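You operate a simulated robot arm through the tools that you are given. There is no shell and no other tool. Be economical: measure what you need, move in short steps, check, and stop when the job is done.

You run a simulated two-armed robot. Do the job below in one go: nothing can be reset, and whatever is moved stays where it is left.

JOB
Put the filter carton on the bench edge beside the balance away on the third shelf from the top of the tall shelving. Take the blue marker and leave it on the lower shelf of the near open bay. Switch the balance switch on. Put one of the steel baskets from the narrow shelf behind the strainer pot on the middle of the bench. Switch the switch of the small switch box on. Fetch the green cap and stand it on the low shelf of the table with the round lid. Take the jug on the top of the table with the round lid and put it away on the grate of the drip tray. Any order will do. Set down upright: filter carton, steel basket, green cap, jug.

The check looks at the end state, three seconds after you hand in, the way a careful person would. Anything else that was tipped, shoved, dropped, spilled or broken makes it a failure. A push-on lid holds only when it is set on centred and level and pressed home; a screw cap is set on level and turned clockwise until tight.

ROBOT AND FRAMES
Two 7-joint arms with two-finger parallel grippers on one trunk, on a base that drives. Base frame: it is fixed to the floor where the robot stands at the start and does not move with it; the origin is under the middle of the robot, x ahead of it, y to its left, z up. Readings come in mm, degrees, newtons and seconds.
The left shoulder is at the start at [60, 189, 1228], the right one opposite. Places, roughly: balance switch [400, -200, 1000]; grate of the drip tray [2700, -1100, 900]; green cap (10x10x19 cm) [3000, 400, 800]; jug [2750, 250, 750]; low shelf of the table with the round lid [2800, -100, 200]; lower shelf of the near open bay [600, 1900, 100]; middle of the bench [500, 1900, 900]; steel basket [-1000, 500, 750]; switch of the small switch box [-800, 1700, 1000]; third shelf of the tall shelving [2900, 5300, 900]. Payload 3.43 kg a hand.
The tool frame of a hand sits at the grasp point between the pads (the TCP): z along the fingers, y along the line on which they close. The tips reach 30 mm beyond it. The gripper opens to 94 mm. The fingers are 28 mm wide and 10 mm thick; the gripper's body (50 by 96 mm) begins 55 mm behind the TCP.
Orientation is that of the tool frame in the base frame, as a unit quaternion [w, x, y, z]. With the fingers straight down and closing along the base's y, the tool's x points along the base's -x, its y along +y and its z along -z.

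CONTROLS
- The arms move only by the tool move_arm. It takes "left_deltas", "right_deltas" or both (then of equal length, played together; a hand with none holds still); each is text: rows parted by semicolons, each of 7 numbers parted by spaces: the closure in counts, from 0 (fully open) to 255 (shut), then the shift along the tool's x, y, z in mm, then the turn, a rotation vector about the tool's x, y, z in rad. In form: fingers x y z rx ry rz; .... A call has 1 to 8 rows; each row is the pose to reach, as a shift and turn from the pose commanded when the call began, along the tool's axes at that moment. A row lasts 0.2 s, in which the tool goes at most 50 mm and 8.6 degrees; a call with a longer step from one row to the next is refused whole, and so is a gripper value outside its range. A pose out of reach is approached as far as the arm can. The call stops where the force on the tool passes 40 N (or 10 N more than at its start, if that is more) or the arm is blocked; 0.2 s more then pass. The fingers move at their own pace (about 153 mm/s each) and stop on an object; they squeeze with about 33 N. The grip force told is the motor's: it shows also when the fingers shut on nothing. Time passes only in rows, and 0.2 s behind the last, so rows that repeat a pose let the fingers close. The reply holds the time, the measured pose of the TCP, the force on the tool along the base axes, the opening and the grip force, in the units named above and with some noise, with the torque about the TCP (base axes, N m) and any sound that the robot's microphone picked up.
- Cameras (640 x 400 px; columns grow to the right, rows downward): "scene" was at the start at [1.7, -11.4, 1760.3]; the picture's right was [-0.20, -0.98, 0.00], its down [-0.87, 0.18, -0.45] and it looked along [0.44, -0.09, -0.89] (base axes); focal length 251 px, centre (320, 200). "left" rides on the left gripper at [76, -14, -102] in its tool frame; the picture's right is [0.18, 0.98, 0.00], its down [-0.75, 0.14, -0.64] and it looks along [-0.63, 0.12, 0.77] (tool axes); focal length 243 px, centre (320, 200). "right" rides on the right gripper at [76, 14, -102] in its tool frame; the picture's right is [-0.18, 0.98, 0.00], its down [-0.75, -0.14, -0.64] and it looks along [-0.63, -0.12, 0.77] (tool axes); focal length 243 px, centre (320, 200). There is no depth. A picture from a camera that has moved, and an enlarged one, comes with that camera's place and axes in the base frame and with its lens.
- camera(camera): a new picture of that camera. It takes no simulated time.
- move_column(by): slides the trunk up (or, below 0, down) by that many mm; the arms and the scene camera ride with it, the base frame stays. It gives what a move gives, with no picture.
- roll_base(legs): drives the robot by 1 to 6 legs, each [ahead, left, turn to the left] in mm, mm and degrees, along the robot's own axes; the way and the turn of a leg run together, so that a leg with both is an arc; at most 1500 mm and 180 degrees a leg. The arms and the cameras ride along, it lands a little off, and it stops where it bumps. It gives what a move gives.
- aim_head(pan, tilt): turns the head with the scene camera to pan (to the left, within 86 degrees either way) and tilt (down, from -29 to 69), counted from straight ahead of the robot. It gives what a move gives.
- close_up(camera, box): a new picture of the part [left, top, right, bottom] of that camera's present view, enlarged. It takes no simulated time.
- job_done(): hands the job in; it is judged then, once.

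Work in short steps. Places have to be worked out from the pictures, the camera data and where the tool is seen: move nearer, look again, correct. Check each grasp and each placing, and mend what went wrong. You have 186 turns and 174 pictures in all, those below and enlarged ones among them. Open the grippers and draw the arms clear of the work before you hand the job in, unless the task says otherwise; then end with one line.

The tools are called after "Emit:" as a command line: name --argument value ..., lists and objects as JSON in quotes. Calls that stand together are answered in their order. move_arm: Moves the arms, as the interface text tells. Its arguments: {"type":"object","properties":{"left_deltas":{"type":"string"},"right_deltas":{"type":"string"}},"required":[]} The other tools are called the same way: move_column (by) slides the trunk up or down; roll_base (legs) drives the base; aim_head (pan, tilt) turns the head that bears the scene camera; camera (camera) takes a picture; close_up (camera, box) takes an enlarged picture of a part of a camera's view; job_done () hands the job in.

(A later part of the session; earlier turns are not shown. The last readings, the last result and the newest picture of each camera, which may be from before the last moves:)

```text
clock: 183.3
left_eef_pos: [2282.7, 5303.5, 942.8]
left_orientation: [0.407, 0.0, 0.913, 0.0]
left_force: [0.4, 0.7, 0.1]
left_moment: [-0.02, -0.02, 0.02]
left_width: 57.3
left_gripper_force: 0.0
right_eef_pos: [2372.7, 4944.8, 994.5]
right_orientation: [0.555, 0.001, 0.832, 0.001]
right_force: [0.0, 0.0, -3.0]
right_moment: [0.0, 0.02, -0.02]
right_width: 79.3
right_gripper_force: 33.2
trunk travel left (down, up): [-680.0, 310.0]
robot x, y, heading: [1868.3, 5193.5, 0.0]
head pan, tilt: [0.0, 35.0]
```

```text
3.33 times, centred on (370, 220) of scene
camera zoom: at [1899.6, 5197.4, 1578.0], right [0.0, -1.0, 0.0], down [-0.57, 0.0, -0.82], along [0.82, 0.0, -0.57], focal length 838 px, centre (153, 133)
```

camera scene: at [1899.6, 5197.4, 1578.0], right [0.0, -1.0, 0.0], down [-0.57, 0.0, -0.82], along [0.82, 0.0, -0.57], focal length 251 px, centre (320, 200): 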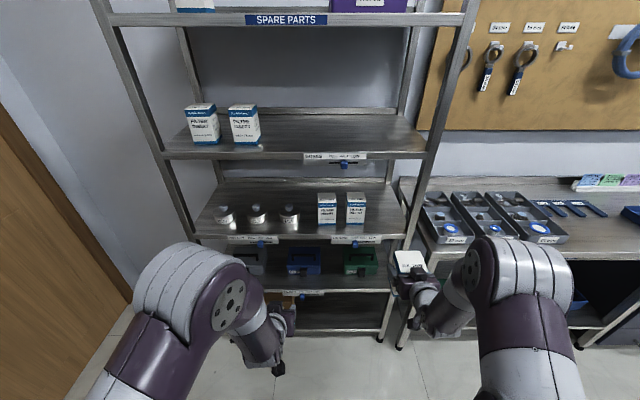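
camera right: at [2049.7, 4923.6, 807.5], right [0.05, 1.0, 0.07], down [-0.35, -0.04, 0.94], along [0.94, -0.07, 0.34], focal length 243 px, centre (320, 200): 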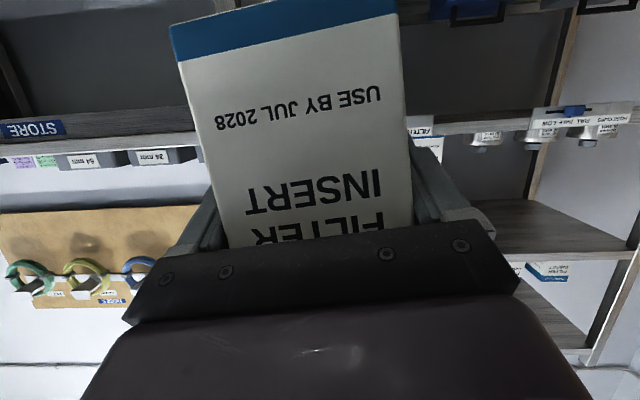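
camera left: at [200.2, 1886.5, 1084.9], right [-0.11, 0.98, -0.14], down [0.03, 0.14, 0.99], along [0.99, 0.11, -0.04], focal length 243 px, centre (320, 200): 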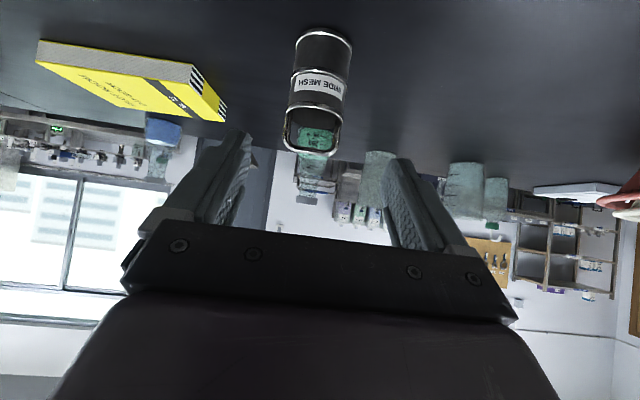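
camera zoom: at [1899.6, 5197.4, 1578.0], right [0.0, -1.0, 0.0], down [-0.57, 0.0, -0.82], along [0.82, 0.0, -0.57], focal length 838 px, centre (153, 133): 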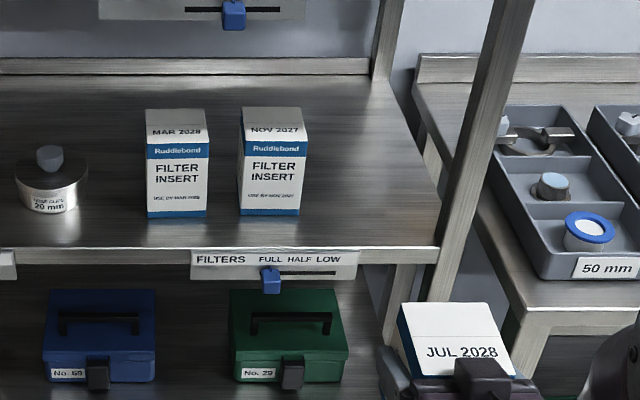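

Free gap on the shelf is y 4858–5014. I drive forward 230 mm with a slight right shift so the carton heads for y≈4935.

Emit:
roll_base --legs '[[230, -9, 0]]'

Emit:
aim_head --pan -20 --tilt 40

Emit:
camera --camera "scene"

Emit:
camera --camera "right"

```text
clock: 185.0
left_eef_pos: [2509.8, 5292.6, 941.3]
left_orientation: [0.407, 0.001, 0.913, 0.0]
left_force: [1.1, -0.9, 0.3]
left_moment: [0.02, 0.04, 0.0]
left_width: 57.3
left_gripper_force: 0.1
right_eef_pos: [2598.9, 4931.8, 995.2]
right_orientation: [0.556, 0.002, 0.832, 0.0]
right_force: [0.3, 0.2, -2.4]
right_moment: [-0.02, -0.02, 0.05]
right_width: 79.3
right_gripper_force: 32.9
trunk travel left (down, up): [-680.0, 310.0]
robot x, y, heading: [2096.9, 5188.0, 0.0]
head pan, tilt: [0.0, 35.0]
```

```text
clock: 185.8
left_eef_pos: [2509.6, 5293.4, 942.2]
left_orientation: [0.409, 0.002, 0.913, 0.0]
left_force: [-0.8, -0.3, 0.4]
left_moment: [-0.01, 0.02, -0.03]
left_width: 57.0
left_gripper_force: 0.1
right_eef_pos: [2599.4, 4933.2, 993.7]
right_orientation: [0.555, 0.002, 0.832, 0.001]
right_force: [-1.1, -0.9, -2.0]
right_moment: [0.01, -0.04, -0.02]
right_width: 79.0
right_gripper_force: 33.2
trunk travel left (down, up): [-680.0, 310.0]
robot x, y, heading: [2099.1, 5190.6, -0.2]
head pan, tilt: [-20.0, 40.0]
```

```text
84 pictures are left
camera scene: at [2117.5, 5158.4, 1570.5], right [-0.35, -0.94, 0.0], down [-0.6, 0.22, -0.77], along [0.72, -0.27, -0.64], focal length 251 px, centre (320, 200)
```

scene: 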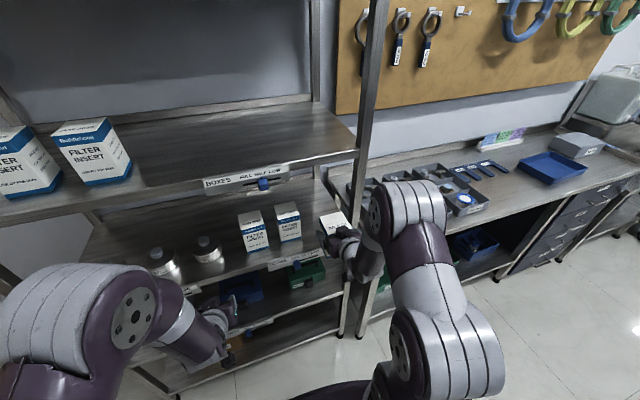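

```text
83 pictures are left
camera right: at [2474.6, 4947.9, 963.8], right [0.07, 0.98, 0.17], down [-0.31, -0.14, 0.94], along [0.95, -0.12, 0.29], focal length 243 px, centre (320, 200)
```

right: 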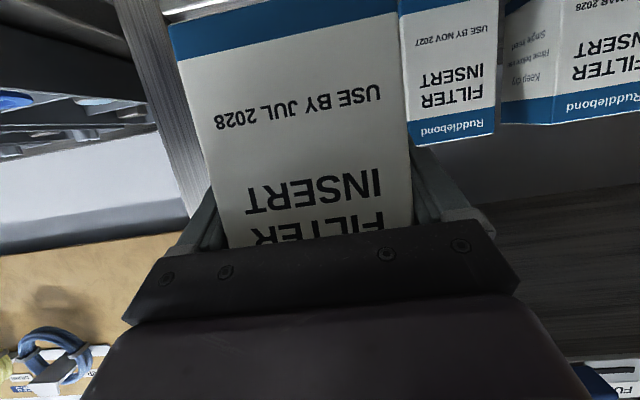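

Clear on both sides. I extend the carton 125 mm onto the shelf, still about 30 mm above it.

Emit:
move_arm --right_deltas "255 -16 0 39 0 0 0; 255 -32 1 78 0 0 0; 255 -48 2 116 0 0 0"

Emit:
move_arm --right_deltas "255 10 0 4 0 0 0; 255 18 0 8 0 0 0; 255 23 0 10 0 0 0"

Emit:
camera --camera "right"

Emit:
close_up --camera "scene" --box '[220, 180, 400, 300]'

```text
clock: 186.6
left_eef_pos: [2511.1, 5293.3, 941.1]
left_orientation: [0.408, 0.002, 0.913, 0.0]
left_force: [0.2, 0.3, -0.7]
left_moment: [0.0, 0.0, 0.03]
left_width: 57.3
left_gripper_force: 0.0
right_eef_pos: [2726.9, 4933.6, 994.2]
right_orientation: [0.555, 0.003, 0.832, 0.0]
right_force: [0.3, 0.8, -2.4]
right_moment: [0.01, 0.05, -0.03]
right_width: 79.2
right_gripper_force: 32.6
trunk travel left (down, up): [-680.0, 310.0]
robot x, y, heading: [2095.7, 5188.0, 0.1]
head pan, tilt: [-20.0, 40.0]
```

```text
clock: 187.4
left_eef_pos: [2510.8, 5292.4, 940.1]
left_orientation: [0.409, 0.001, 0.913, -0.001]
left_force: [0.2, -0.1, -0.3]
left_moment: [0.02, 0.02, 0.0]
left_width: 57.1
left_gripper_force: 0.0
right_eef_pos: [2726.0, 4934.8, 968.4]
right_orientation: [0.555, 0.001, 0.832, 0.001]
right_force: [0.0, -0.6, -2.5]
right_moment: [0.01, 0.02, -0.01]
right_width: 79.3
right_gripper_force: 32.9
trunk travel left (down, up): [-680.0, 310.0]
robot x, y, heading: [2097.5, 5188.6, -0.3]
head pan, tilt: [-20.0, 40.0]
```

```text
82 pictures are left
camera right: at [2601.2, 4949.5, 938.5], right [0.07, 0.98, 0.17], down [-0.31, -0.14, 0.94], along [0.95, -0.12, 0.29], focal length 243 px, centre (320, 200)
```

right: 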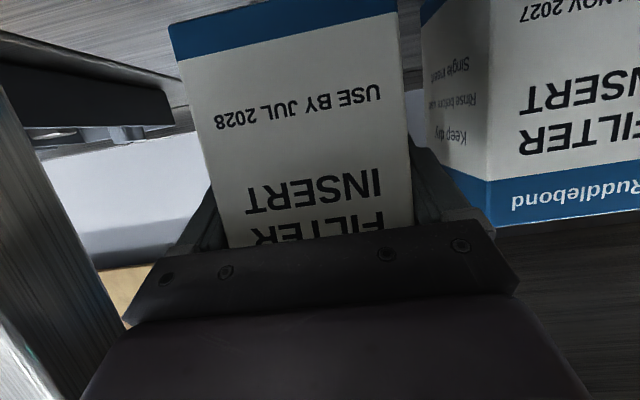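

```text
3.33 times, centred on (310, 240) of scene
camera zoom: at [2117.9, 5158.3, 1570.5], right [-0.35, -0.94, 0.0], down [-0.6, 0.22, -0.77], along [0.72, -0.27, -0.64], focal length 838 px, centre (353, 67)
```

zoom: 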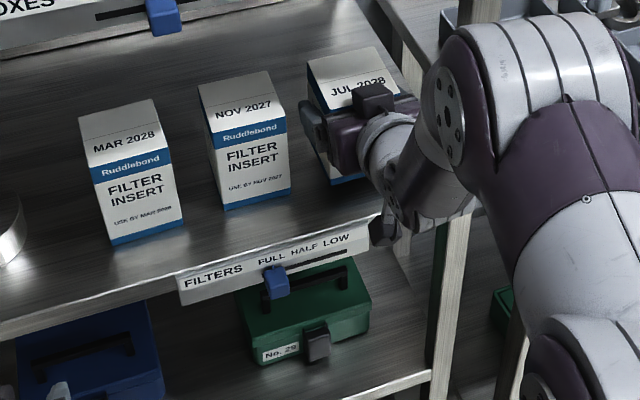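

In place above the shelf. I lower in small rows until contact.

Emit:
move_arm --right_deltas "255 2.8 0 1.2 0 0 0; 255 5.5 0 2.3 0 0 0; 255 8.3 0 3.4 0 0 0; 255 11 0 4.6 0 0 0"

```text
clock: 188.4
left_eef_pos: [2509.4, 5291.6, 941.3]
left_orientation: [0.408, 0.001, 0.913, 0.001]
left_force: [-0.3, -0.6, 0.1]
left_moment: [0.01, -0.02, 0.02]
left_width: 57.2
left_gripper_force: 0.0
right_eef_pos: [2726.3, 4934.7, 957.9]
right_orientation: [0.555, 0.002, 0.832, 0.0]
right_force: [0.6, 0.2, -2.4]
right_moment: [0.03, -0.01, 0.0]
right_width: 79.1
right_gripper_force: 33.2
trunk travel left (down, up): [-680.0, 310.0]
robot x, y, heading: [2095.9, 5188.3, -0.4]
head pan, tilt: [-20.0, 40.0]
```

Emit:
move_arm --right_deltas "255 2.8 0 1.2 0 0 0; 255 5.5 0 2.3 0 0 0; 255 8.3 0 3.4 0 0 0; 255 11 0 4.6 0 0 0"

```text
clock: 189.4
left_eef_pos: [2507.5, 5292.8, 943.6]
left_orientation: [0.409, 0.001, 0.912, 0.0]
left_force: [-0.6, -0.1, 0.0]
left_moment: [0.0, -0.04, -0.01]
left_width: 57.3
left_gripper_force: 0.0
right_eef_pos: [2724.8, 4934.4, 951.3]
right_orientation: [0.561, 0.002, 0.828, -0.001]
right_force: [1.0, -2.6, 23.6]
right_moment: [-0.14, 0.79, 0.17]
right_width: 79.2
right_gripper_force: 33.2
trunk travel left (down, up): [-680.0, 310.0]
robot x, y, heading: [2096.8, 5185.2, -0.2]
head pan, tilt: [-20.0, 40.0]
```

Firm contact; carton sits on the shelf. I open and withdraw straight back.

Emit:
move_arm --right_deltas "255 -6 0 -2 0 0 0; 12 -6 0 -2 0 0 0; 12 -6 0 -2 0 0 0; 12 4 0 -30 0 0 0; 12 18 0 -66 0 0 0; 12 34 0 -104 0 0 0; 12 50 0 -142 0 0 0; 12 66 0 -180 0 0 0"

Emit:
camera --camera "right"

Emit:
close_up --camera "scene" --box '[220, 180, 400, 300]'

```text
clock: 191.2
left_eef_pos: [2508.2, 5292.3, 941.4]
left_orientation: [0.408, 0.001, 0.913, 0.001]
left_force: [0.0, -0.1, 0.3]
left_moment: [-0.02, -0.03, 0.02]
left_width: 57.3
left_gripper_force: 0.0
right_eef_pos: [2533.3, 4934.3, 955.4]
right_orientation: [0.556, 0.001, 0.831, 0.001]
right_force: [-0.8, 0.2, -0.6]
right_moment: [-0.01, -0.01, 0.05]
right_width: 89.6
right_gripper_force: 0.1
trunk travel left (down, up): [-680.0, 310.0]
robot x, y, heading: [2101.2, 5187.5, -0.3]
head pan, tilt: [-20.0, 40.0]
```

```text
80 pictures are left
camera right: at [2407.7, 4949.7, 923.3], right [0.07, 0.98, 0.17], down [-0.31, -0.14, 0.94], along [0.95, -0.12, 0.29], focal length 243 px, centre (320, 200)
```

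right: 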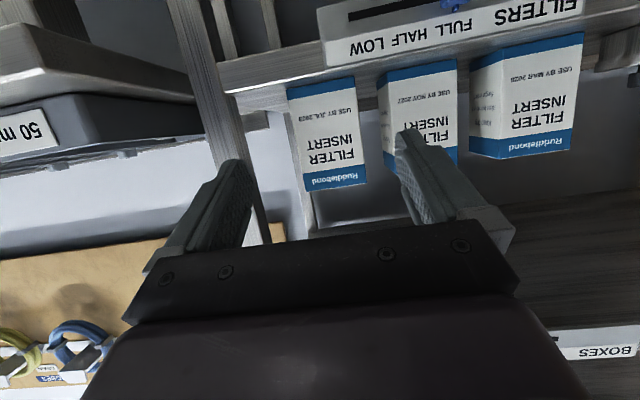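

```text
3.33 times, centred on (310, 240) of scene
camera zoom: at [2116.4, 5158.4, 1570.5], right [-0.35, -0.94, 0.0], down [-0.6, 0.22, -0.77], along [0.72, -0.27, -0.64], focal length 838 px, centre (353, 67)
```

zoom: 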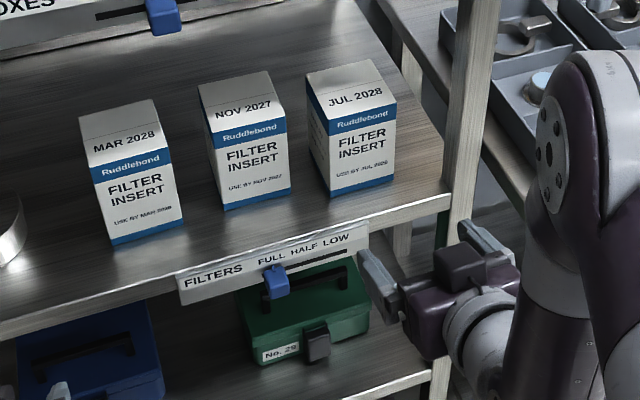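

Carton placed neatly on the third shelf. I pull back and drive down the far aisle toward the table with the round lid.

Emit:
move_arm --right_deltas "12 10 0 -35 0 0 0; 12 20 0 -70 0 0 0; 12 35 0 -110 0 0 0"

Emit:
roll_base --legs '[[-400, 0, 0], [0, -1450, 0], [0, -1450, 0], [0, -1100, 0]]'

Emit:
aim_head --pan -30 --tilt 30

Emit:
camera --camera "scene"

```text
clock: 192.0
left_eef_pos: [2507.4, 5293.0, 940.9]
left_orientation: [0.408, 0.001, 0.913, 0.0]
left_force: [0.0, 0.8, 0.0]
left_moment: [-0.03, 0.01, 0.0]
left_width: 56.9
left_gripper_force: 0.1
right_eef_pos: [2423.8, 4929.9, 967.8]
right_orientation: [0.564, -0.002, 0.825, -0.007]
right_force: [0.0, 0.5, -0.4]
right_moment: [-0.05, 0.01, 0.0]
right_width: 89.5
right_gripper_force: 0.0
trunk travel left (down, up): [-680.0, 310.0]
robot x, y, heading: [2097.1, 5187.6, -0.3]
head pan, tilt: [-20.0, 40.0]
```

```text
clock: 213.2
left_eef_pos: [2066.7, 1315.4, 941.7]
left_orientation: [0.408, 0.004, 0.913, -0.001]
left_force: [0.2, 0.4, 0.2]
left_moment: [0.0, 0.04, 0.0]
left_width: 57.0
left_gripper_force: 0.1
right_eef_pos: [1978.8, 954.3, 966.6]
right_orientation: [0.562, 0.002, 0.827, -0.008]
right_force: [-0.6, -0.3, 0.0]
right_moment: [-0.02, -0.03, -0.01]
right_width: 89.7
right_gripper_force: 0.0
trunk travel left (down, up): [-680.0, 310.0]
robot x, y, heading: [1654.1, 1218.0, -0.9]
head pan, tilt: [-20.0, 40.0]
```

```text
clock: 214.0
left_eef_pos: [2066.3, 1314.9, 942.0]
left_orientation: [0.409, 0.005, 0.913, -0.002]
left_force: [0.1, -0.3, -0.1]
left_moment: [0.02, 0.05, 0.03]
left_width: 57.4
left_gripper_force: 0.1
right_eef_pos: [1978.7, 955.6, 967.1]
right_orientation: [0.563, 0.001, 0.827, -0.009]
right_force: [0.0, 0.2, 0.3]
right_moment: [0.01, 0.0, -0.01]
right_width: 89.8
right_gripper_force: 0.1
trunk travel left (down, up): [-680.0, 310.0]
robot x, y, heading: [1653.4, 1213.6, -0.9]
head pan, tilt: [-30.0, 30.0]
```

```text
78 pictures are left
camera scene: at [1671.1, 1169.2, 1585.8], right [-0.51, -0.86, 0.0], down [-0.43, 0.26, -0.87], along [0.74, -0.44, -0.5], focal length 251 px, centre (320, 200)
```

scene: 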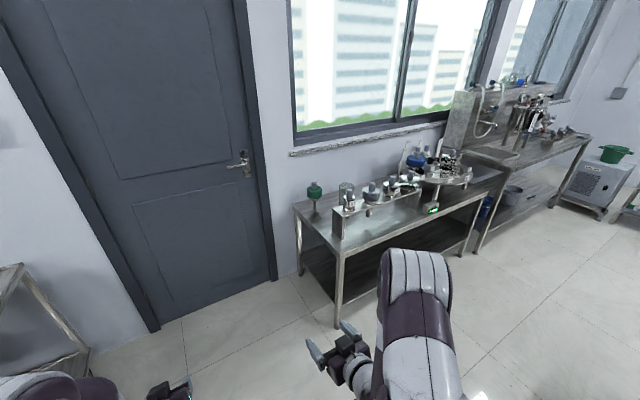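

The green cap stands at the table's left rear. I drive on to y≈450 and look more closely.

Emit:
roll_base --legs '[[0, -800, 0.9]]'

Emit:
aim_head --pan -5 --tilt 35

Emit:
camera --camera "scene"

Emit:
close_up --camera "scene" --box '[200, 120, 460, 300]'

```text
clock: 218.3
left_eef_pos: [2059.2, 517.6, 941.9]
left_orientation: [0.408, -0.001, 0.913, 0.002]
left_force: [-0.3, -0.9, -0.2]
left_moment: [0.01, 0.0, 0.01]
left_width: 57.4
left_gripper_force: 0.1
right_eef_pos: [1977.8, 156.1, 966.8]
right_orientation: [0.563, -0.005, 0.826, -0.004]
right_force: [0.5, -0.2, -0.6]
right_moment: [-0.02, 0.02, -0.02]
right_width: 89.6
right_gripper_force: 0.0
trunk travel left (down, up): [-680.0, 310.0]
robot x, y, heading: [1647.9, 411.4, 0.2]
head pan, tilt: [-30.0, 30.0]
```

```text
clock: 219.2
left_eef_pos: [2058.5, 518.2, 939.9]
left_orientation: [0.409, -0.002, 0.912, 0.001]
left_force: [0.5, -1.0, 1.0]
left_moment: [0.02, -0.02, 0.0]
left_width: 57.2
left_gripper_force: 0.1
right_eef_pos: [1977.5, 155.7, 966.9]
right_orientation: [0.563, -0.004, 0.826, -0.005]
right_force: [-0.5, -0.2, -0.1]
right_moment: [0.0, -0.01, 0.01]
right_width: 89.8
right_gripper_force: 0.1
trunk travel left (down, up): [-680.0, 310.0]
robot x, y, heading: [1650.3, 412.1, 0.0]
head pan, tilt: [-5.0, 35.0]
```

```text
77 pictures are left
camera scene: at [1675.8, 402.8, 1578.1], right [-0.09, -1.0, 0.0], down [-0.57, 0.05, -0.82], along [0.82, -0.07, -0.57], focal length 251 px, centre (320, 200)
```

scene: 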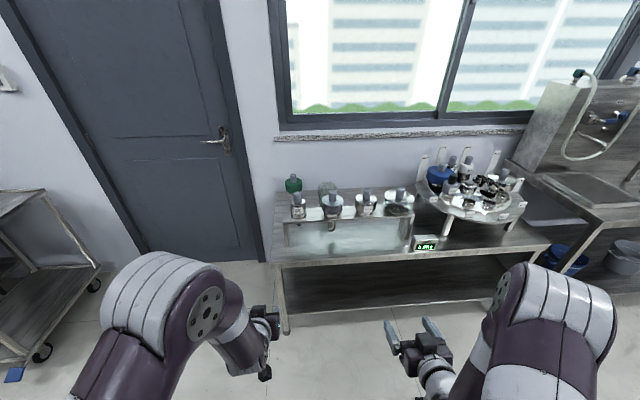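

```text
2.22 times, centred on (330, 210) of scene
camera zoom: at [1675.8, 402.8, 1578.1], right [-0.09, -1.0, 0.0], down [-0.57, 0.05, -0.82], along [0.82, -0.07, -0.57], focal length 558 px, centre (298, 178)
```

zoom: 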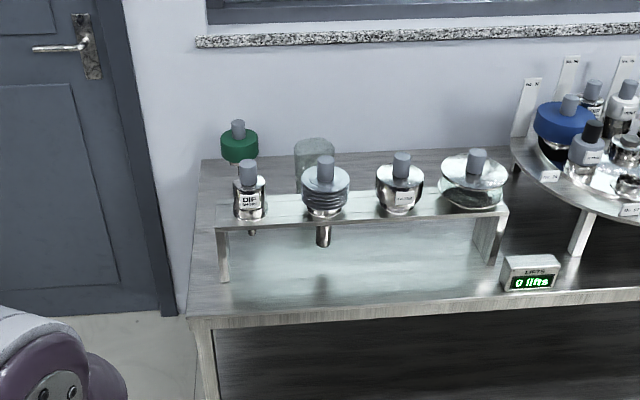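

The cap is at the table's back left, best reached from the table's left end (y≈560). I drive to the free floor left of the table and turn to face it (−y).

Emit:
roll_base --legs '[[0, 800, 0], [0, 0, -90], [0, 1050, 0]]'

Emit:
aim_head --pan 0 --tilt 38

Emit:
camera --camera "scene"

Emit:
close_up --camera "scene" --box '[220, 130, 420, 290]'

```text
clock: 232.2
left_eef_pos: [2805.0, 774.1, 940.7]
left_orientation: [0.287, 0.649, 0.642, -0.29]
left_force: [0.2, 0.3, -1.4]
left_moment: [0.01, 0.0, 0.02]
left_width: 57.0
left_gripper_force: 0.0
right_eef_pos: [2443.1, 860.4, 967.0]
right_orientation: [0.393, 0.584, 0.584, -0.404]
right_force: [0.0, 0.4, -0.4]
right_moment: [0.0, -0.02, -0.01]
right_width: 89.6
right_gripper_force: 0.1
trunk travel left (down, up): [-680.0, 310.0]
robot x, y, heading: [2702.0, 1189.9, -90.6]
head pan, tilt: [-5.0, 35.0]
```

```text
clock: 232.9
left_eef_pos: [2805.6, 773.8, 941.4]
left_orientation: [0.289, 0.647, 0.644, -0.289]
left_force: [0.1, 0.3, 0.7]
left_moment: [0.03, 0.01, 0.0]
left_width: 57.0
left_gripper_force: 0.0
right_eef_pos: [2443.4, 859.5, 967.1]
right_orientation: [0.392, 0.584, 0.584, -0.405]
right_force: [-0.4, -0.2, 0.0]
right_moment: [-0.01, 0.0, 0.0]
right_width: 89.4
right_gripper_force: 0.0
trunk travel left (down, up): [-680.0, 310.0]
robot x, y, heading: [2702.1, 1185.2, -90.6]
head pan, tilt: [0.0, 38.0]
```

```text
75 pictures are left
camera scene: at [2700.2, 1160.8, 1573.5], right [-1.0, 0.01, 0.0], down [0.01, 0.62, -0.79], along [-0.01, -0.79, -0.62], focal length 251 px, centre (320, 200)
```

scene: 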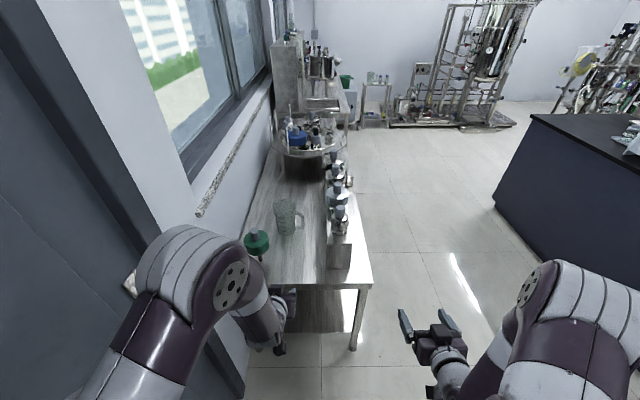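

```text
2.50 times, centred on (320, 210) of scene
camera zoom: at [2700.2, 1160.8, 1573.5], right [-1.0, 0.01, 0.0], down [0.01, 0.62, -0.79], along [-0.01, -0.79, -0.62], focal length 628 px, centre (320, 175)
```

zoom: 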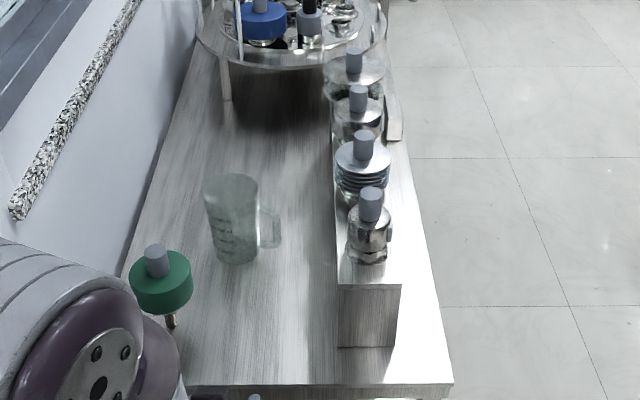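

Jug (handle toward −x) and green cap are visible from here. I look at the cap with the left hand's camera.

Emit:
camera --camera "left"

Emit:
close_up --camera "scene" --box '[230, 200, 310, 290]'

```text
73 pictures are left
camera left: at [2791.5, 901.8, 953.3], right [0.98, 0.12, -0.14], down [0.14, -0.03, 0.99], along [0.11, -0.99, -0.04], focal length 243 px, centre (320, 200)
```

left: 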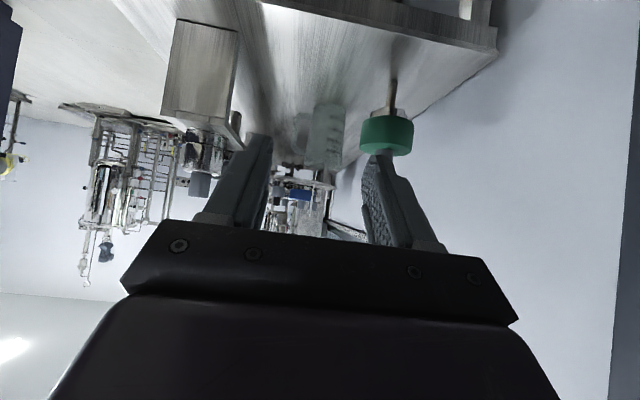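

```text
4.44 times, centred on (270, 245) of scene
camera zoom: at [2700.2, 1160.8, 1573.5], right [-1.0, 0.01, 0.0], down [0.01, 0.62, -0.79], along [-0.01, -0.79, -0.62], focal length 1117 px, centre (542, 0)
```

zoom: 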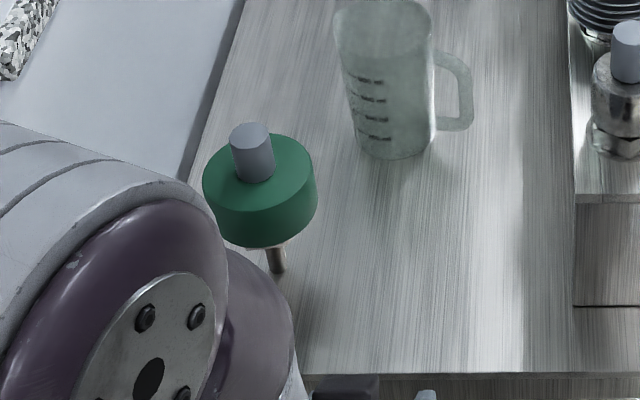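

Emit:
close_up --camera "left" --box '[340, 40, 460, 170]'

```text
3.08 times, centred on (400, 105) of left
camera zoom: at [2791.5, 901.8, 953.3], right [0.98, 0.12, -0.14], down [0.14, -0.03, 0.99], along [0.11, -0.99, -0.04], focal length 746 px, centre (74, 492)
```

zoom: 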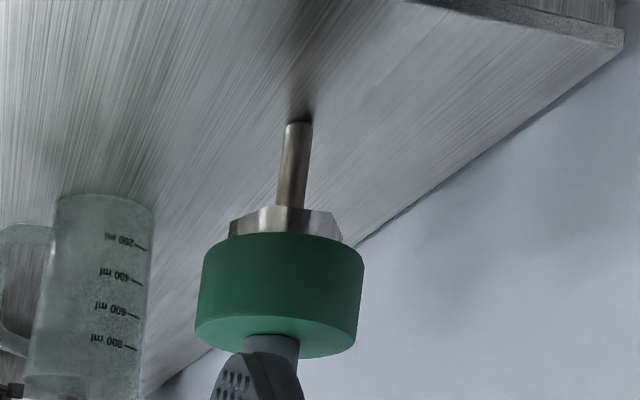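

The cap (disc on a slim stem, knob on top) stands at ≈[2950,455], knob z≈805–872; table z≈683. Jug at ≈[2851,294]. I drive 120 mm closer and bring the left hand to a pre-grasp in front of the knob.

Emit:
roll_base --legs '[[120, 0, 0.6]]'

Emit:
move_arm --left_deltas "80 -2 36 25 0 -0.088 0; 80 -4 72 50 0 -0.175 0; 80 -5 108 75 0 -0.263 0; 80 -7 145 100 0 -0.35 0"

Emit:
camera --camera "left"

Emit:
camera --camera "scene"

```text
clock: 234.1
left_eef_pos: [2808.8, 657.0, 941.7]
left_orientation: [0.289, 0.645, 0.646, -0.288]
left_force: [-0.4, -0.7, -0.2]
left_moment: [-0.02, -0.01, 0.0]
left_width: 57.0
left_gripper_force: 0.0
right_eef_pos: [2445.5, 737.2, 967.4]
right_orientation: [0.395, 0.58, 0.588, -0.401]
right_force: [0.6, 0.2, -0.3]
right_moment: [0.01, -0.01, 0.01]
right_width: 89.7
right_gripper_force: 0.0
trunk travel left (down, up): [-680.0, 310.0]
robot x, y, heading: [2701.1, 1066.4, -90.0]
head pan, tilt: [0.0, 38.0]
```

```text
clock: 235.1
left_eef_pos: [2955.9, 577.4, 879.7]
left_orientation: [0.397, 0.584, 0.586, -0.397]
left_force: [0.0, -0.8, 0.4]
left_moment: [0.01, 0.01, 0.01]
left_width: 64.6
left_gripper_force: 0.0
right_eef_pos: [2446.7, 736.6, 967.7]
right_orientation: [0.394, 0.581, 0.588, -0.402]
right_force: [-0.5, -0.4, -0.4]
right_moment: [-0.03, -0.01, 0.0]
right_width: 89.5
right_gripper_force: 0.1
trunk travel left (down, up): [-680.0, 310.0]
robot x, y, heading: [2700.0, 1064.8, -90.1]
head pan, tilt: [0.0, 38.0]
```

```text
70 pictures are left
camera left: at [2941.4, 701.2, 847.2], right [0.98, 0.07, -0.17], down [0.14, 0.32, 0.94], along [0.12, -0.95, 0.3], focal length 243 px, centre (320, 200)
```

left: 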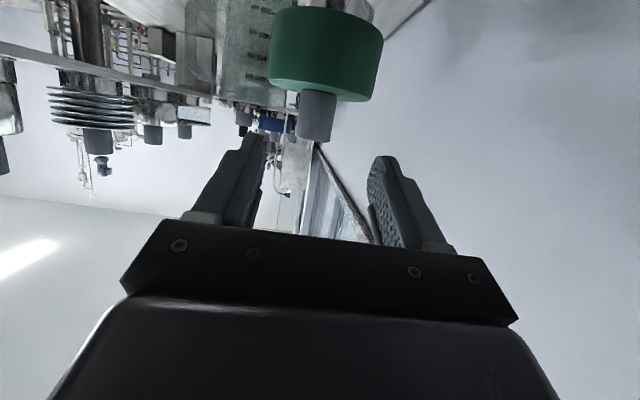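

```text
69 pictures are left
camera scene: at [2701.8, 1039.7, 1573.5], right [-1.0, 0.0, 0.0], down [0.0, 0.62, -0.79], along [0.0, -0.79, -0.62], focal length 251 px, centre (320, 200)
```

scene: 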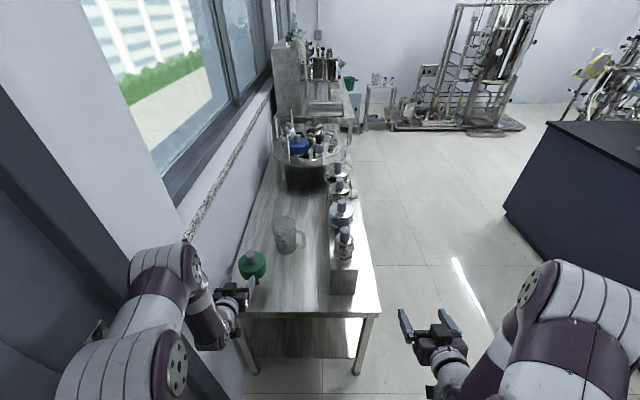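

Knob axis ≈[2955,452], aligned with the hand. I advance around the knob at z≈852.

Emit:
move_arm --left_deltas "80 11 -1 47 0 0 0; 80 -3 -1 85 0 0 0; 80 -12 -1 106 0 0 0; 80 -20 -1 126 0 0 0"

Emit:
camera --camera "left"

Emit:
close_up --camera "scene" --box '[190, 210, 330, 330]'

```text
clock: 236.1
left_eef_pos: [2954.1, 452.4, 850.3]
left_orientation: [0.397, 0.585, 0.586, -0.396]
left_force: [-1.2, -0.4, -0.2]
left_moment: [-0.02, 0.0, -0.02]
left_width: 64.7
left_gripper_force: 0.0
right_eef_pos: [2445.3, 736.8, 967.1]
right_orientation: [0.394, 0.581, 0.587, -0.402]
right_force: [0.2, -0.1, 0.5]
right_moment: [0.01, -0.01, 0.02]
right_width: 89.3
right_gripper_force: 0.2
trunk travel left (down, up): [-680.0, 310.0]
robot x, y, heading: [2699.2, 1068.0, -89.8]
head pan, tilt: [0.0, 38.0]
```

```text
68 pictures are left
camera left: at [2939.3, 575.7, 818.8], right [0.98, 0.07, -0.17], down [0.14, 0.32, 0.94], along [0.12, -0.95, 0.3], focal length 243 px, centre (320, 200)
```

left: 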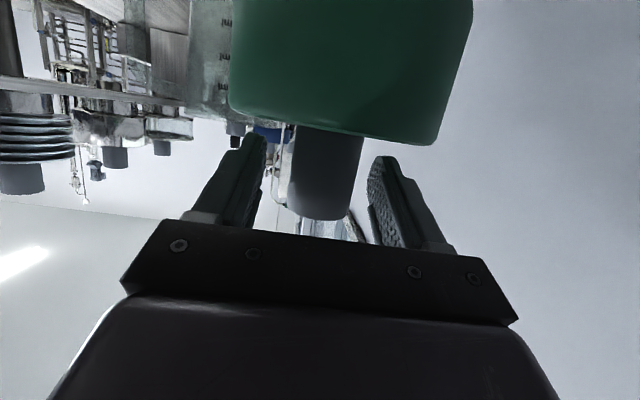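

```text
3.33 times, centred on (260, 270) of scene
camera zoom: at [2700.1, 1040.1, 1573.5], right [-1.0, 0.0, 0.0], down [0.0, 0.62, -0.79], along [0.0, -0.79, -0.62], focal length 838 px, centre (520, -33)
```

zoom: 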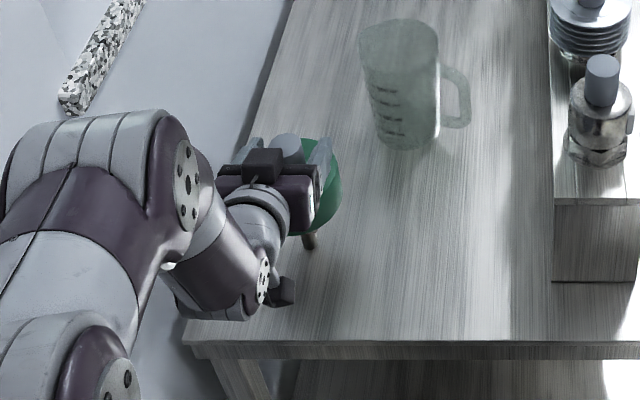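

The knob is between the fingers, about 2.5 mm toward the left finger. I centre and close.

Emit:
move_arm --left_deltas "80 0 2.5 0 0 0 0; 160 0 2.5 0 0 0 0; 255 0 2.5 0 0 0 0; 255 0 2.5 0 0 0 0; 255 0 2.5 0 0 0 0"

Emit:
camera --camera "left"

```text
clock: 237.3
left_eef_pos: [2956.9, 452.5, 852.0]
left_orientation: [0.398, 0.584, 0.587, -0.395]
left_force: [-0.3, -2.3, -0.2]
left_moment: [-0.24, 0.05, 0.01]
left_width: 38.9
left_gripper_force: 33.1
right_eef_pos: [2445.8, 736.6, 966.9]
right_orientation: [0.395, 0.58, 0.588, -0.402]
right_force: [-0.3, 0.8, -0.4]
right_moment: [-0.01, 0.0, -0.01]
right_width: 89.4
right_gripper_force: 0.0
trunk travel left (down, up): [-680.0, 310.0]
robot x, y, heading: [2700.3, 1067.5, -90.2]
head pan, tilt: [0.0, 38.0]
```

```text
66 pictures are left
camera left: at [2941.4, 576.3, 819.1], right [0.98, 0.07, -0.17], down [0.14, 0.32, 0.94], along [0.12, -0.95, 0.3], focal length 243 px, centre (320, 200)
```

left: 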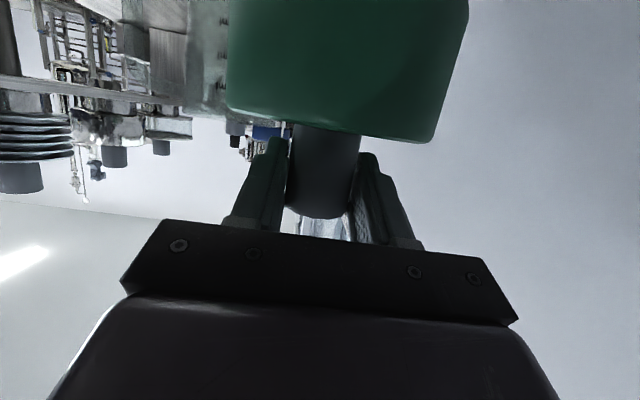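

Held at 39 mm. I lift 60 mm and draw back, then check the cap still hangs upright.

Emit:
move_arm --left_deltas "255 -19 0 -7 0 0 0; 255 -37 0 -15 0 0 0; 255 -56 0 -22 0 0 0; 255 -42 0 -59 0 0 0; 255 -28 0 -96 0 0 0; 255 -19 0 -115 0 0 0"

Emit:
roll_base --legs '[[-260, 0, 0]]'

Emit:
camera --camera "left"

Emit:
camera --camera "scene"

```text
clock: 238.7
left_eef_pos: [2956.0, 553.3, 912.8]
left_orientation: [0.397, 0.585, 0.586, -0.396]
left_force: [-0.5, 0.0, -4.1]
left_moment: [0.03, -0.01, -0.01]
left_width: 39.1
left_gripper_force: 32.8
right_eef_pos: [2447.1, 736.3, 966.5]
right_orientation: [0.395, 0.58, 0.588, -0.402]
right_force: [-0.2, 0.7, -0.1]
right_moment: [-0.02, 0.01, -0.02]
right_width: 89.7
right_gripper_force: 0.0
trunk travel left (down, up): [-680.0, 310.0]
robot x, y, heading: [2700.7, 1062.7, -89.8]
head pan, tilt: [0.0, 38.0]
```

```text
clock: 240.6
left_eef_pos: [2954.1, 812.4, 914.6]
left_orientation: [0.397, 0.585, 0.587, -0.395]
left_force: [0.7, -0.3, -2.9]
left_moment: [0.0, 0.0, -0.03]
left_width: 39.0
left_gripper_force: 32.5
right_eef_pos: [2445.8, 996.4, 967.2]
right_orientation: [0.396, 0.58, 0.587, -0.402]
right_force: [0.8, 1.2, 0.5]
right_moment: [0.03, 0.0, 0.01]
right_width: 89.5
right_gripper_force: 0.1
trunk travel left (down, up): [-680.0, 310.0]
robot x, y, heading: [2701.2, 1325.6, -90.2]
head pan, tilt: [0.0, 38.0]
```

```text
65 pictures are left
camera left: at [2940.3, 934.8, 880.0], right [0.98, 0.07, -0.17], down [0.14, 0.32, 0.94], along [0.12, -0.95, 0.3], focal length 243 px, centre (320, 200)
```

left: 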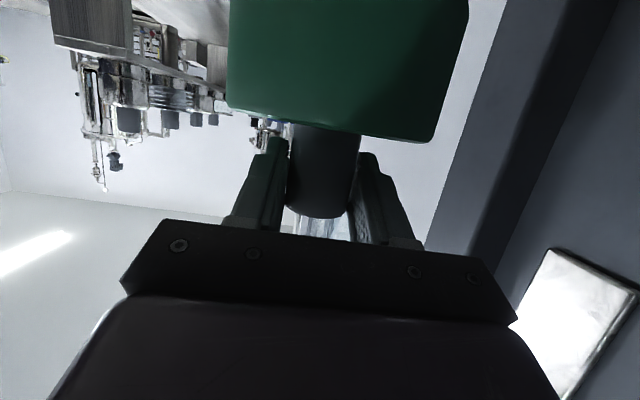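

```text
64 pictures are left
camera scene: at [2699.9, 1300.1, 1573.5], right [-1.0, 0.0, 0.0], down [0.0, 0.62, -0.79], along [0.0, -0.79, -0.62], focal length 251 px, centre (320, 200)
```

scene: 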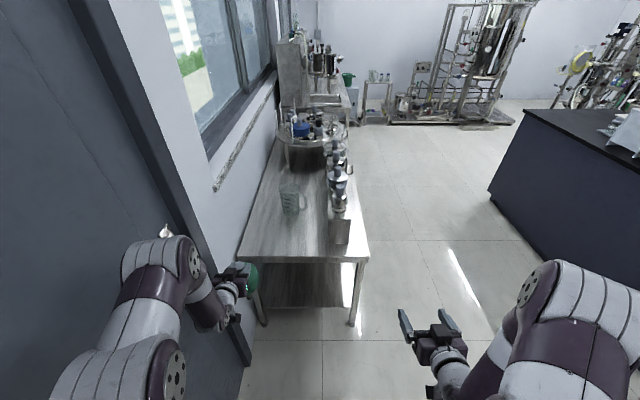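

The cap is held exactly as grasped. I shift right 150 mm and lower the trunk to see the low shelf.

Emit:
roll_base --legs '[[0, -150, 0]]'

Emit:
move_column --by -400

Emit:
move_column --by -90

Emit:
aim_head --pan 8 --tilt 28

Emit:
camera --camera "scene"

Emit:
camera --camera "left"

```text
clock: 242.0
left_eef_pos: [2803.7, 811.5, 912.6]
left_orientation: [0.397, 0.585, 0.586, -0.396]
left_force: [-0.9, 0.6, -2.6]
left_moment: [0.03, 0.01, -0.03]
left_width: 38.9
left_gripper_force: 32.8
right_eef_pos: [2294.4, 996.2, 967.6]
right_orientation: [0.395, 0.581, 0.587, -0.402]
right_force: [0.3, 0.1, -0.3]
right_moment: [0.02, 0.05, 0.0]
right_width: 89.6
right_gripper_force: 0.1
trunk travel left (down, up): [-680.0, 310.0]
robot x, y, heading: [2547.6, 1325.8, -89.9]
head pan, tilt: [0.0, 38.0]
```

```text
clock: 245.8
left_eef_pos: [2804.5, 811.3, 511.4]
left_orientation: [0.397, 0.585, 0.586, -0.396]
left_force: [-0.3, -0.1, -3.9]
left_moment: [0.0, 0.02, 0.0]
left_width: 38.8
left_gripper_force: 33.5
right_eef_pos: [2295.5, 996.2, 566.8]
right_orientation: [0.395, 0.58, 0.588, -0.402]
right_force: [0.2, 0.0, -0.3]
right_moment: [-0.05, 0.03, -0.01]
right_width: 89.6
right_gripper_force: 0.0
trunk travel left (down, up): [-280.0, 710.0]
robot x, y, heading: [2548.7, 1325.7, -90.0]
head pan, tilt: [0.0, 38.0]
```

```text
clock: 247.1
left_eef_pos: [2803.0, 812.3, 422.4]
left_orientation: [0.397, 0.585, 0.586, -0.396]
left_force: [-0.2, -0.9, -4.1]
left_moment: [0.0, 0.0, -0.04]
left_width: 38.8
left_gripper_force: 33.1
right_eef_pos: [2294.9, 996.9, 477.5]
right_orientation: [0.395, 0.58, 0.588, -0.402]
right_force: [0.2, 0.1, -0.2]
right_moment: [-0.01, 0.01, 0.01]
right_width: 89.8
right_gripper_force: 0.1
trunk travel left (down, up): [-190.0, 800.0]
robot x, y, heading: [2549.3, 1327.0, -90.1]
head pan, tilt: [0.0, 38.0]
```

```text
clock: 247.8
left_eef_pos: [2803.6, 811.6, 421.8]
left_orientation: [0.397, 0.585, 0.587, -0.395]
left_force: [-0.1, 0.7, -2.8]
left_moment: [0.04, -0.01, -0.02]
left_width: 38.9
left_gripper_force: 33.0
right_eef_pos: [2295.1, 997.1, 477.8]
right_orientation: [0.395, 0.581, 0.587, -0.402]
right_force: [0.1, -0.1, -0.3]
right_moment: [0.0, -0.02, 0.03]
right_width: 89.6
right_gripper_force: 0.0
trunk travel left (down, up): [-190.0, 800.0]
robot x, y, heading: [2546.4, 1323.3, -89.9]
head pan, tilt: [8.0, 28.0]
```

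```text
63 pictures are left
camera scene: at [2561.5, 1295.6, 1099.0], right [-0.99, -0.14, 0.0], down [-0.07, 0.47, -0.88], along [0.12, -0.87, -0.47], focal length 251 px, centre (320, 200)
```

scene: 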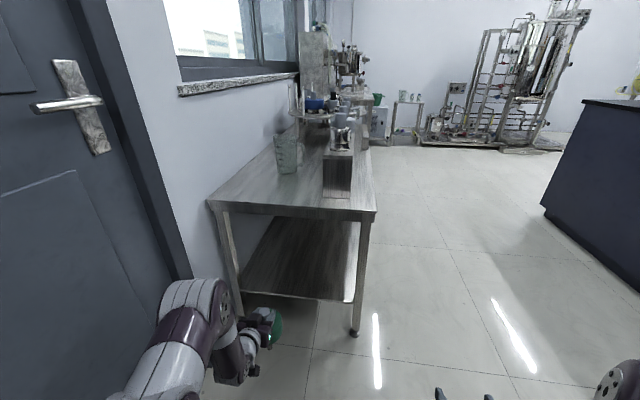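

```text
62 pictures are left
camera left: at [2789.2, 934.6, 389.8], right [0.98, 0.07, -0.17], down [0.14, 0.32, 0.94], along [0.12, -0.95, 0.3], focal length 243 px, centre (320, 200)
```

left: 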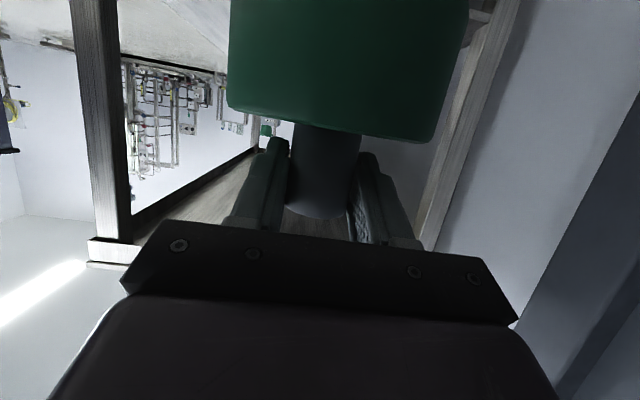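

Low shelf is at roughly z 200–250. I raise 50 mm for clearance and drive in 250 mm so the cap is over the shelf.

Emit:
move_column --by 50

Emit:
roll_base --legs '[[240, 0, 0]]'

Emit:
camera --camera "scene"

Emit:
close_up --camera "scene" --box '[180, 200, 400, 400]'

```text
clock: 248.7
left_eef_pos: [2803.0, 811.8, 472.0]
left_orientation: [0.398, 0.584, 0.587, -0.396]
left_force: [-0.2, 0.3, -3.1]
left_moment: [0.02, 0.01, 0.0]
left_width: 38.8
left_gripper_force: 33.1
right_eef_pos: [2294.0, 996.3, 527.8]
right_orientation: [0.394, 0.581, 0.587, -0.402]
right_force: [-0.7, 0.3, -0.6]
right_moment: [-0.03, 0.03, 0.01]
right_width: 89.5
right_gripper_force: 0.1
trunk travel left (down, up): [-240.0, 750.0]
robot x, y, heading: [2549.4, 1325.5, -90.1]
head pan, tilt: [8.0, 28.0]
```

```text
clock: 250.5
left_eef_pos: [2804.3, 572.4, 471.7]
left_orientation: [0.397, 0.585, 0.587, -0.395]
left_force: [0.1, -0.9, -3.3]
left_moment: [0.02, -0.01, 0.04]
left_width: 38.6
left_gripper_force: 33.1
right_eef_pos: [2295.7, 757.3, 527.0]
right_orientation: [0.395, 0.58, 0.588, -0.402]
right_force: [-0.2, 0.6, -0.4]
right_moment: [0.03, -0.01, 0.01]
right_width: 89.7
right_gripper_force: 0.0
trunk travel left (down, up): [-240.0, 750.0]
robot x, y, heading: [2552.0, 1087.1, -90.1]
head pan, tilt: [8.0, 28.0]
```

```text
61 pictures are left
camera scene: at [2561.9, 1056.1, 1149.0], right [-0.99, -0.14, 0.0], down [-0.07, 0.47, -0.88], along [0.12, -0.87, -0.47], focal length 251 px, centre (320, 200)
```

scene: 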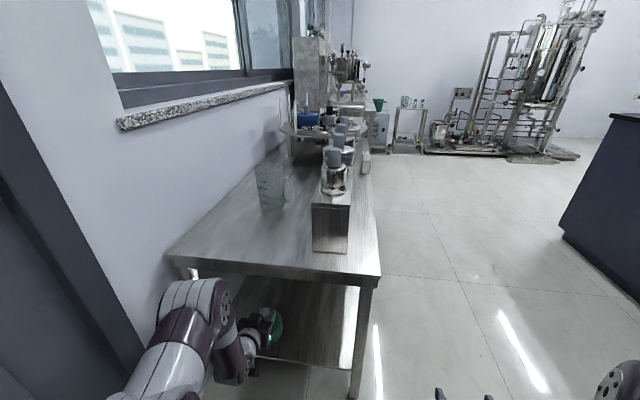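

```text
2.00 times, centred on (290, 300) of scene
camera zoom: at [2561.9, 1056.1, 1149.0], right [-0.99, -0.14, 0.0], down [-0.07, 0.47, -0.88], along [0.12, -0.87, -0.47], focal length 503 px, centre (380, 0)
```

zoom: 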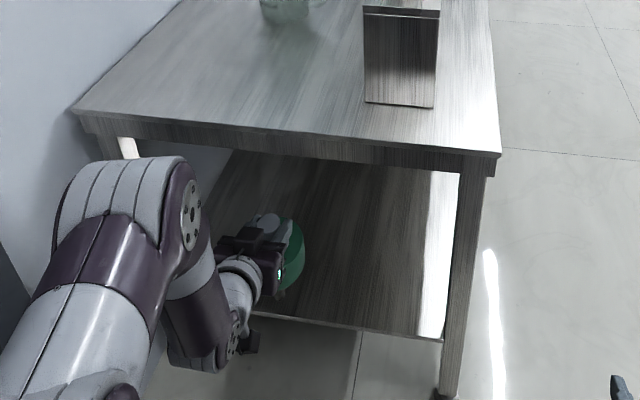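

Shelf edge at y≈573, z≈240. I extend the cap 130 mm further in over the shelf.

Emit:
move_arm --left_deltas "255 -16 0 40 0 0 0; 255 -32 0 80 0 0 0; 255 -48 0 121 0 0 0"

Emit:
move_column --by -40

Emit:
camera --camera "left"

Emit:
close_up --camera "scene" --box '[220, 230, 380, 370]'

```text
clock: 251.3
left_eef_pos: [2805.8, 440.6, 470.5]
left_orientation: [0.397, 0.585, 0.588, -0.394]
left_force: [-0.8, -0.4, -2.5]
left_moment: [0.08, 0.02, 0.02]
left_width: 38.7
left_gripper_force: 32.7
right_eef_pos: [2295.7, 756.1, 527.5]
right_orientation: [0.395, 0.58, 0.588, -0.401]
right_force: [0.7, 0.2, 0.8]
right_moment: [0.02, 0.01, -0.03]
right_width: 89.4
right_gripper_force: 0.1
trunk travel left (down, up): [-240.0, 750.0]
robot x, y, heading: [2547.1, 1084.9, -89.7]
head pan, tilt: [8.0, 28.0]
```

```text
clock: 252.1
left_eef_pos: [2805.7, 441.6, 431.8]
left_orientation: [0.397, 0.585, 0.586, -0.396]
left_force: [0.2, -0.4, -4.1]
left_moment: [0.02, 0.01, 0.04]
left_width: 38.7
left_gripper_force: 33.0
right_eef_pos: [2296.0, 756.5, 487.8]
right_orientation: [0.395, 0.58, 0.587, -0.402]
right_force: [-1.0, -0.6, -0.2]
right_moment: [-0.01, 0.0, 0.05]
right_width: 89.4
right_gripper_force: 0.1
trunk travel left (down, up): [-200.0, 790.0]
robot x, y, heading: [2553.3, 1088.0, -90.3]
head pan, tilt: [8.0, 28.0]
```

```text
59 pictures are left
camera left: at [2790.5, 565.1, 398.7], right [0.98, 0.07, -0.17], down [0.14, 0.32, 0.94], along [0.12, -0.95, 0.3], focal length 243 px, centre (320, 200)
```

left: 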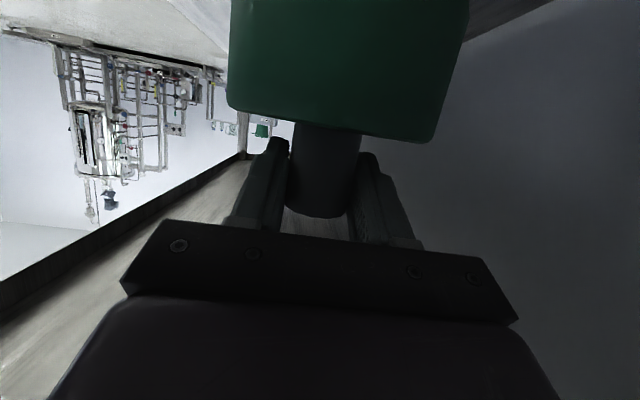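

```text
2.86 times, centred on (300, 300) of scene
camera zoom: at [2561.8, 1056.2, 1109.0], right [-0.99, -0.14, 0.0], down [-0.07, 0.47, -0.88], along [0.12, -0.87, -0.47], focal length 718 px, centre (377, -86)
```

zoom: 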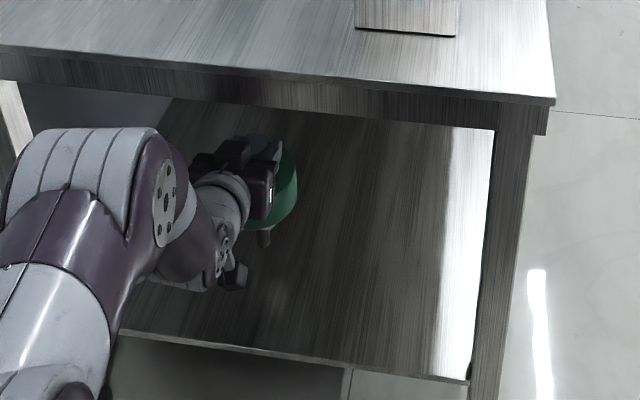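

Stem end is ≈263, shelf somewhere below. I lower in small rows, checking force each call.

Emit:
move_arm --left_deltas "255 4 0 1.5 0 0 0; 255 8 0 3 0 0 0; 255 12 0 4.6 0 0 0; 255 15 0 6 0 0 0"

Emit:
close_up --camera "scene" --box '[250, 270, 310, 330]'

```text
clock: 253.1
left_eef_pos: [2804.8, 442.2, 415.3]
left_orientation: [0.397, 0.585, 0.586, -0.396]
left_force: [0.3, 1.1, -3.5]
left_moment: [0.01, 0.02, 0.04]
left_width: 38.8
left_gripper_force: 32.6
right_eef_pos: [2295.2, 756.0, 487.8]
right_orientation: [0.397, 0.579, 0.588, -0.401]
right_force: [-0.2, -0.5, -0.9]
right_moment: [-0.01, 0.02, -0.04]
right_width: 89.6
right_gripper_force: 0.1
trunk travel left (down, up): [-200.0, 790.0]
robot x, y, heading: [2549.8, 1090.3, -89.8]
head pan, tilt: [8.0, 28.0]
```

```text
6.67 times, centred on (280, 300) of scene
camera zoom: at [2561.9, 1056.0, 1109.0], right [-0.99, -0.14, 0.0], down [-0.07, 0.47, -0.88], along [0.12, -0.87, -0.47], focal length 1675 px, centre (587, -467)
```

zoom: 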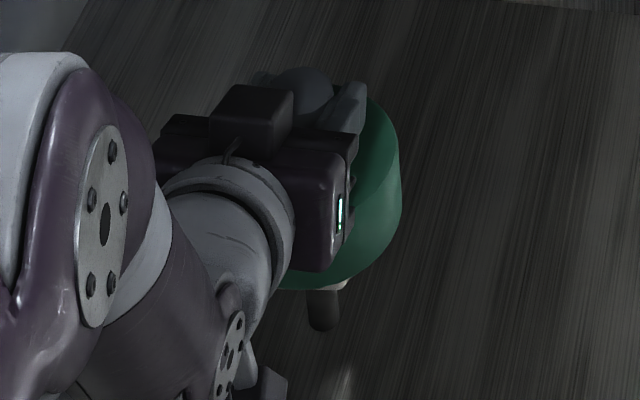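

Emit:
move_arm --left_deltas "255 4 0 1.5 0 0 0; 255 8 0 3 0 0 0; 255 12 0 4.6 0 0 0; 255 15 0 6 0 0 0; 255 18 0 7 0 0 0"

```text
clock: 254.3
left_eef_pos: [2805.3, 442.2, 395.8]
left_orientation: [0.398, 0.584, 0.587, -0.395]
left_force: [-0.5, -0.1, -3.5]
left_moment: [0.01, -0.01, 0.0]
left_width: 38.7
left_gripper_force: 33.3
right_eef_pos: [2296.6, 756.2, 488.1]
right_orientation: [0.395, 0.58, 0.588, -0.402]
right_force: [-1.0, -0.6, -0.3]
right_moment: [0.02, -0.01, 0.0]
right_width: 89.7
right_gripper_force: 0.0
trunk travel left (down, up): [-200.0, 790.0]
robot x, y, heading: [2550.6, 1086.0, -89.9]
head pan, tilt: [8.0, 28.0]
```

Still free (stem ≈227). I continue down in small rows.

Emit:
move_arm --left_deltas "255 4 0 1.5 0 0 0; 255 8 0 3 0 0 0; 255 12 0 4.6 0 0 0; 255 15 0 6 0 0 0"

Emit:
close_up --camera "scene" --box '[250, 270, 330, 350]'

```text
clock: 255.3
left_eef_pos: [2806.0, 441.3, 385.5]
left_orientation: [0.401, 0.583, 0.584, -0.398]
left_force: [0.1, -1.0, 25.5]
left_moment: [-0.26, 0.01, -0.1]
left_width: 39.2
left_gripper_force: 33.3
right_eef_pos: [2293.9, 757.5, 489.1]
right_orientation: [0.397, 0.58, 0.587, -0.403]
right_force: [0.4, 0.1, -0.4]
right_moment: [0.02, 0.0, -0.02]
right_width: 89.3
right_gripper_force: 0.0
trunk travel left (down, up): [-200.0, 790.0]
robot x, y, heading: [2547.2, 1084.4, -89.8]
head pan, tilt: [8.0, 28.0]
```

```text
5.00 times, centred on (290, 310) of scene
camera zoom: at [2560.6, 1059.3, 1109.3], right [-0.99, -0.14, 0.0], down [-0.07, 0.46, -0.88], along [0.12, -0.88, -0.47], focal length 1256 px, centre (470, -350)
```

zoom: 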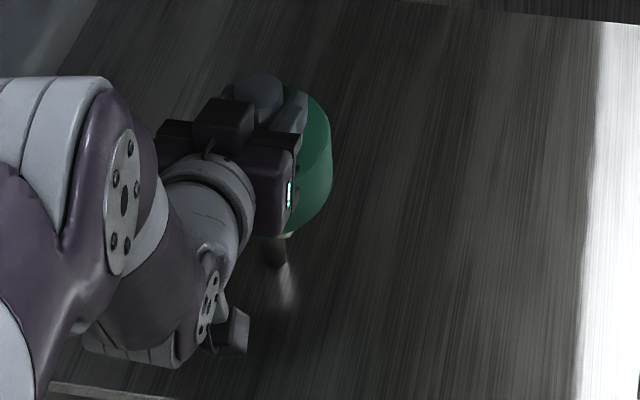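

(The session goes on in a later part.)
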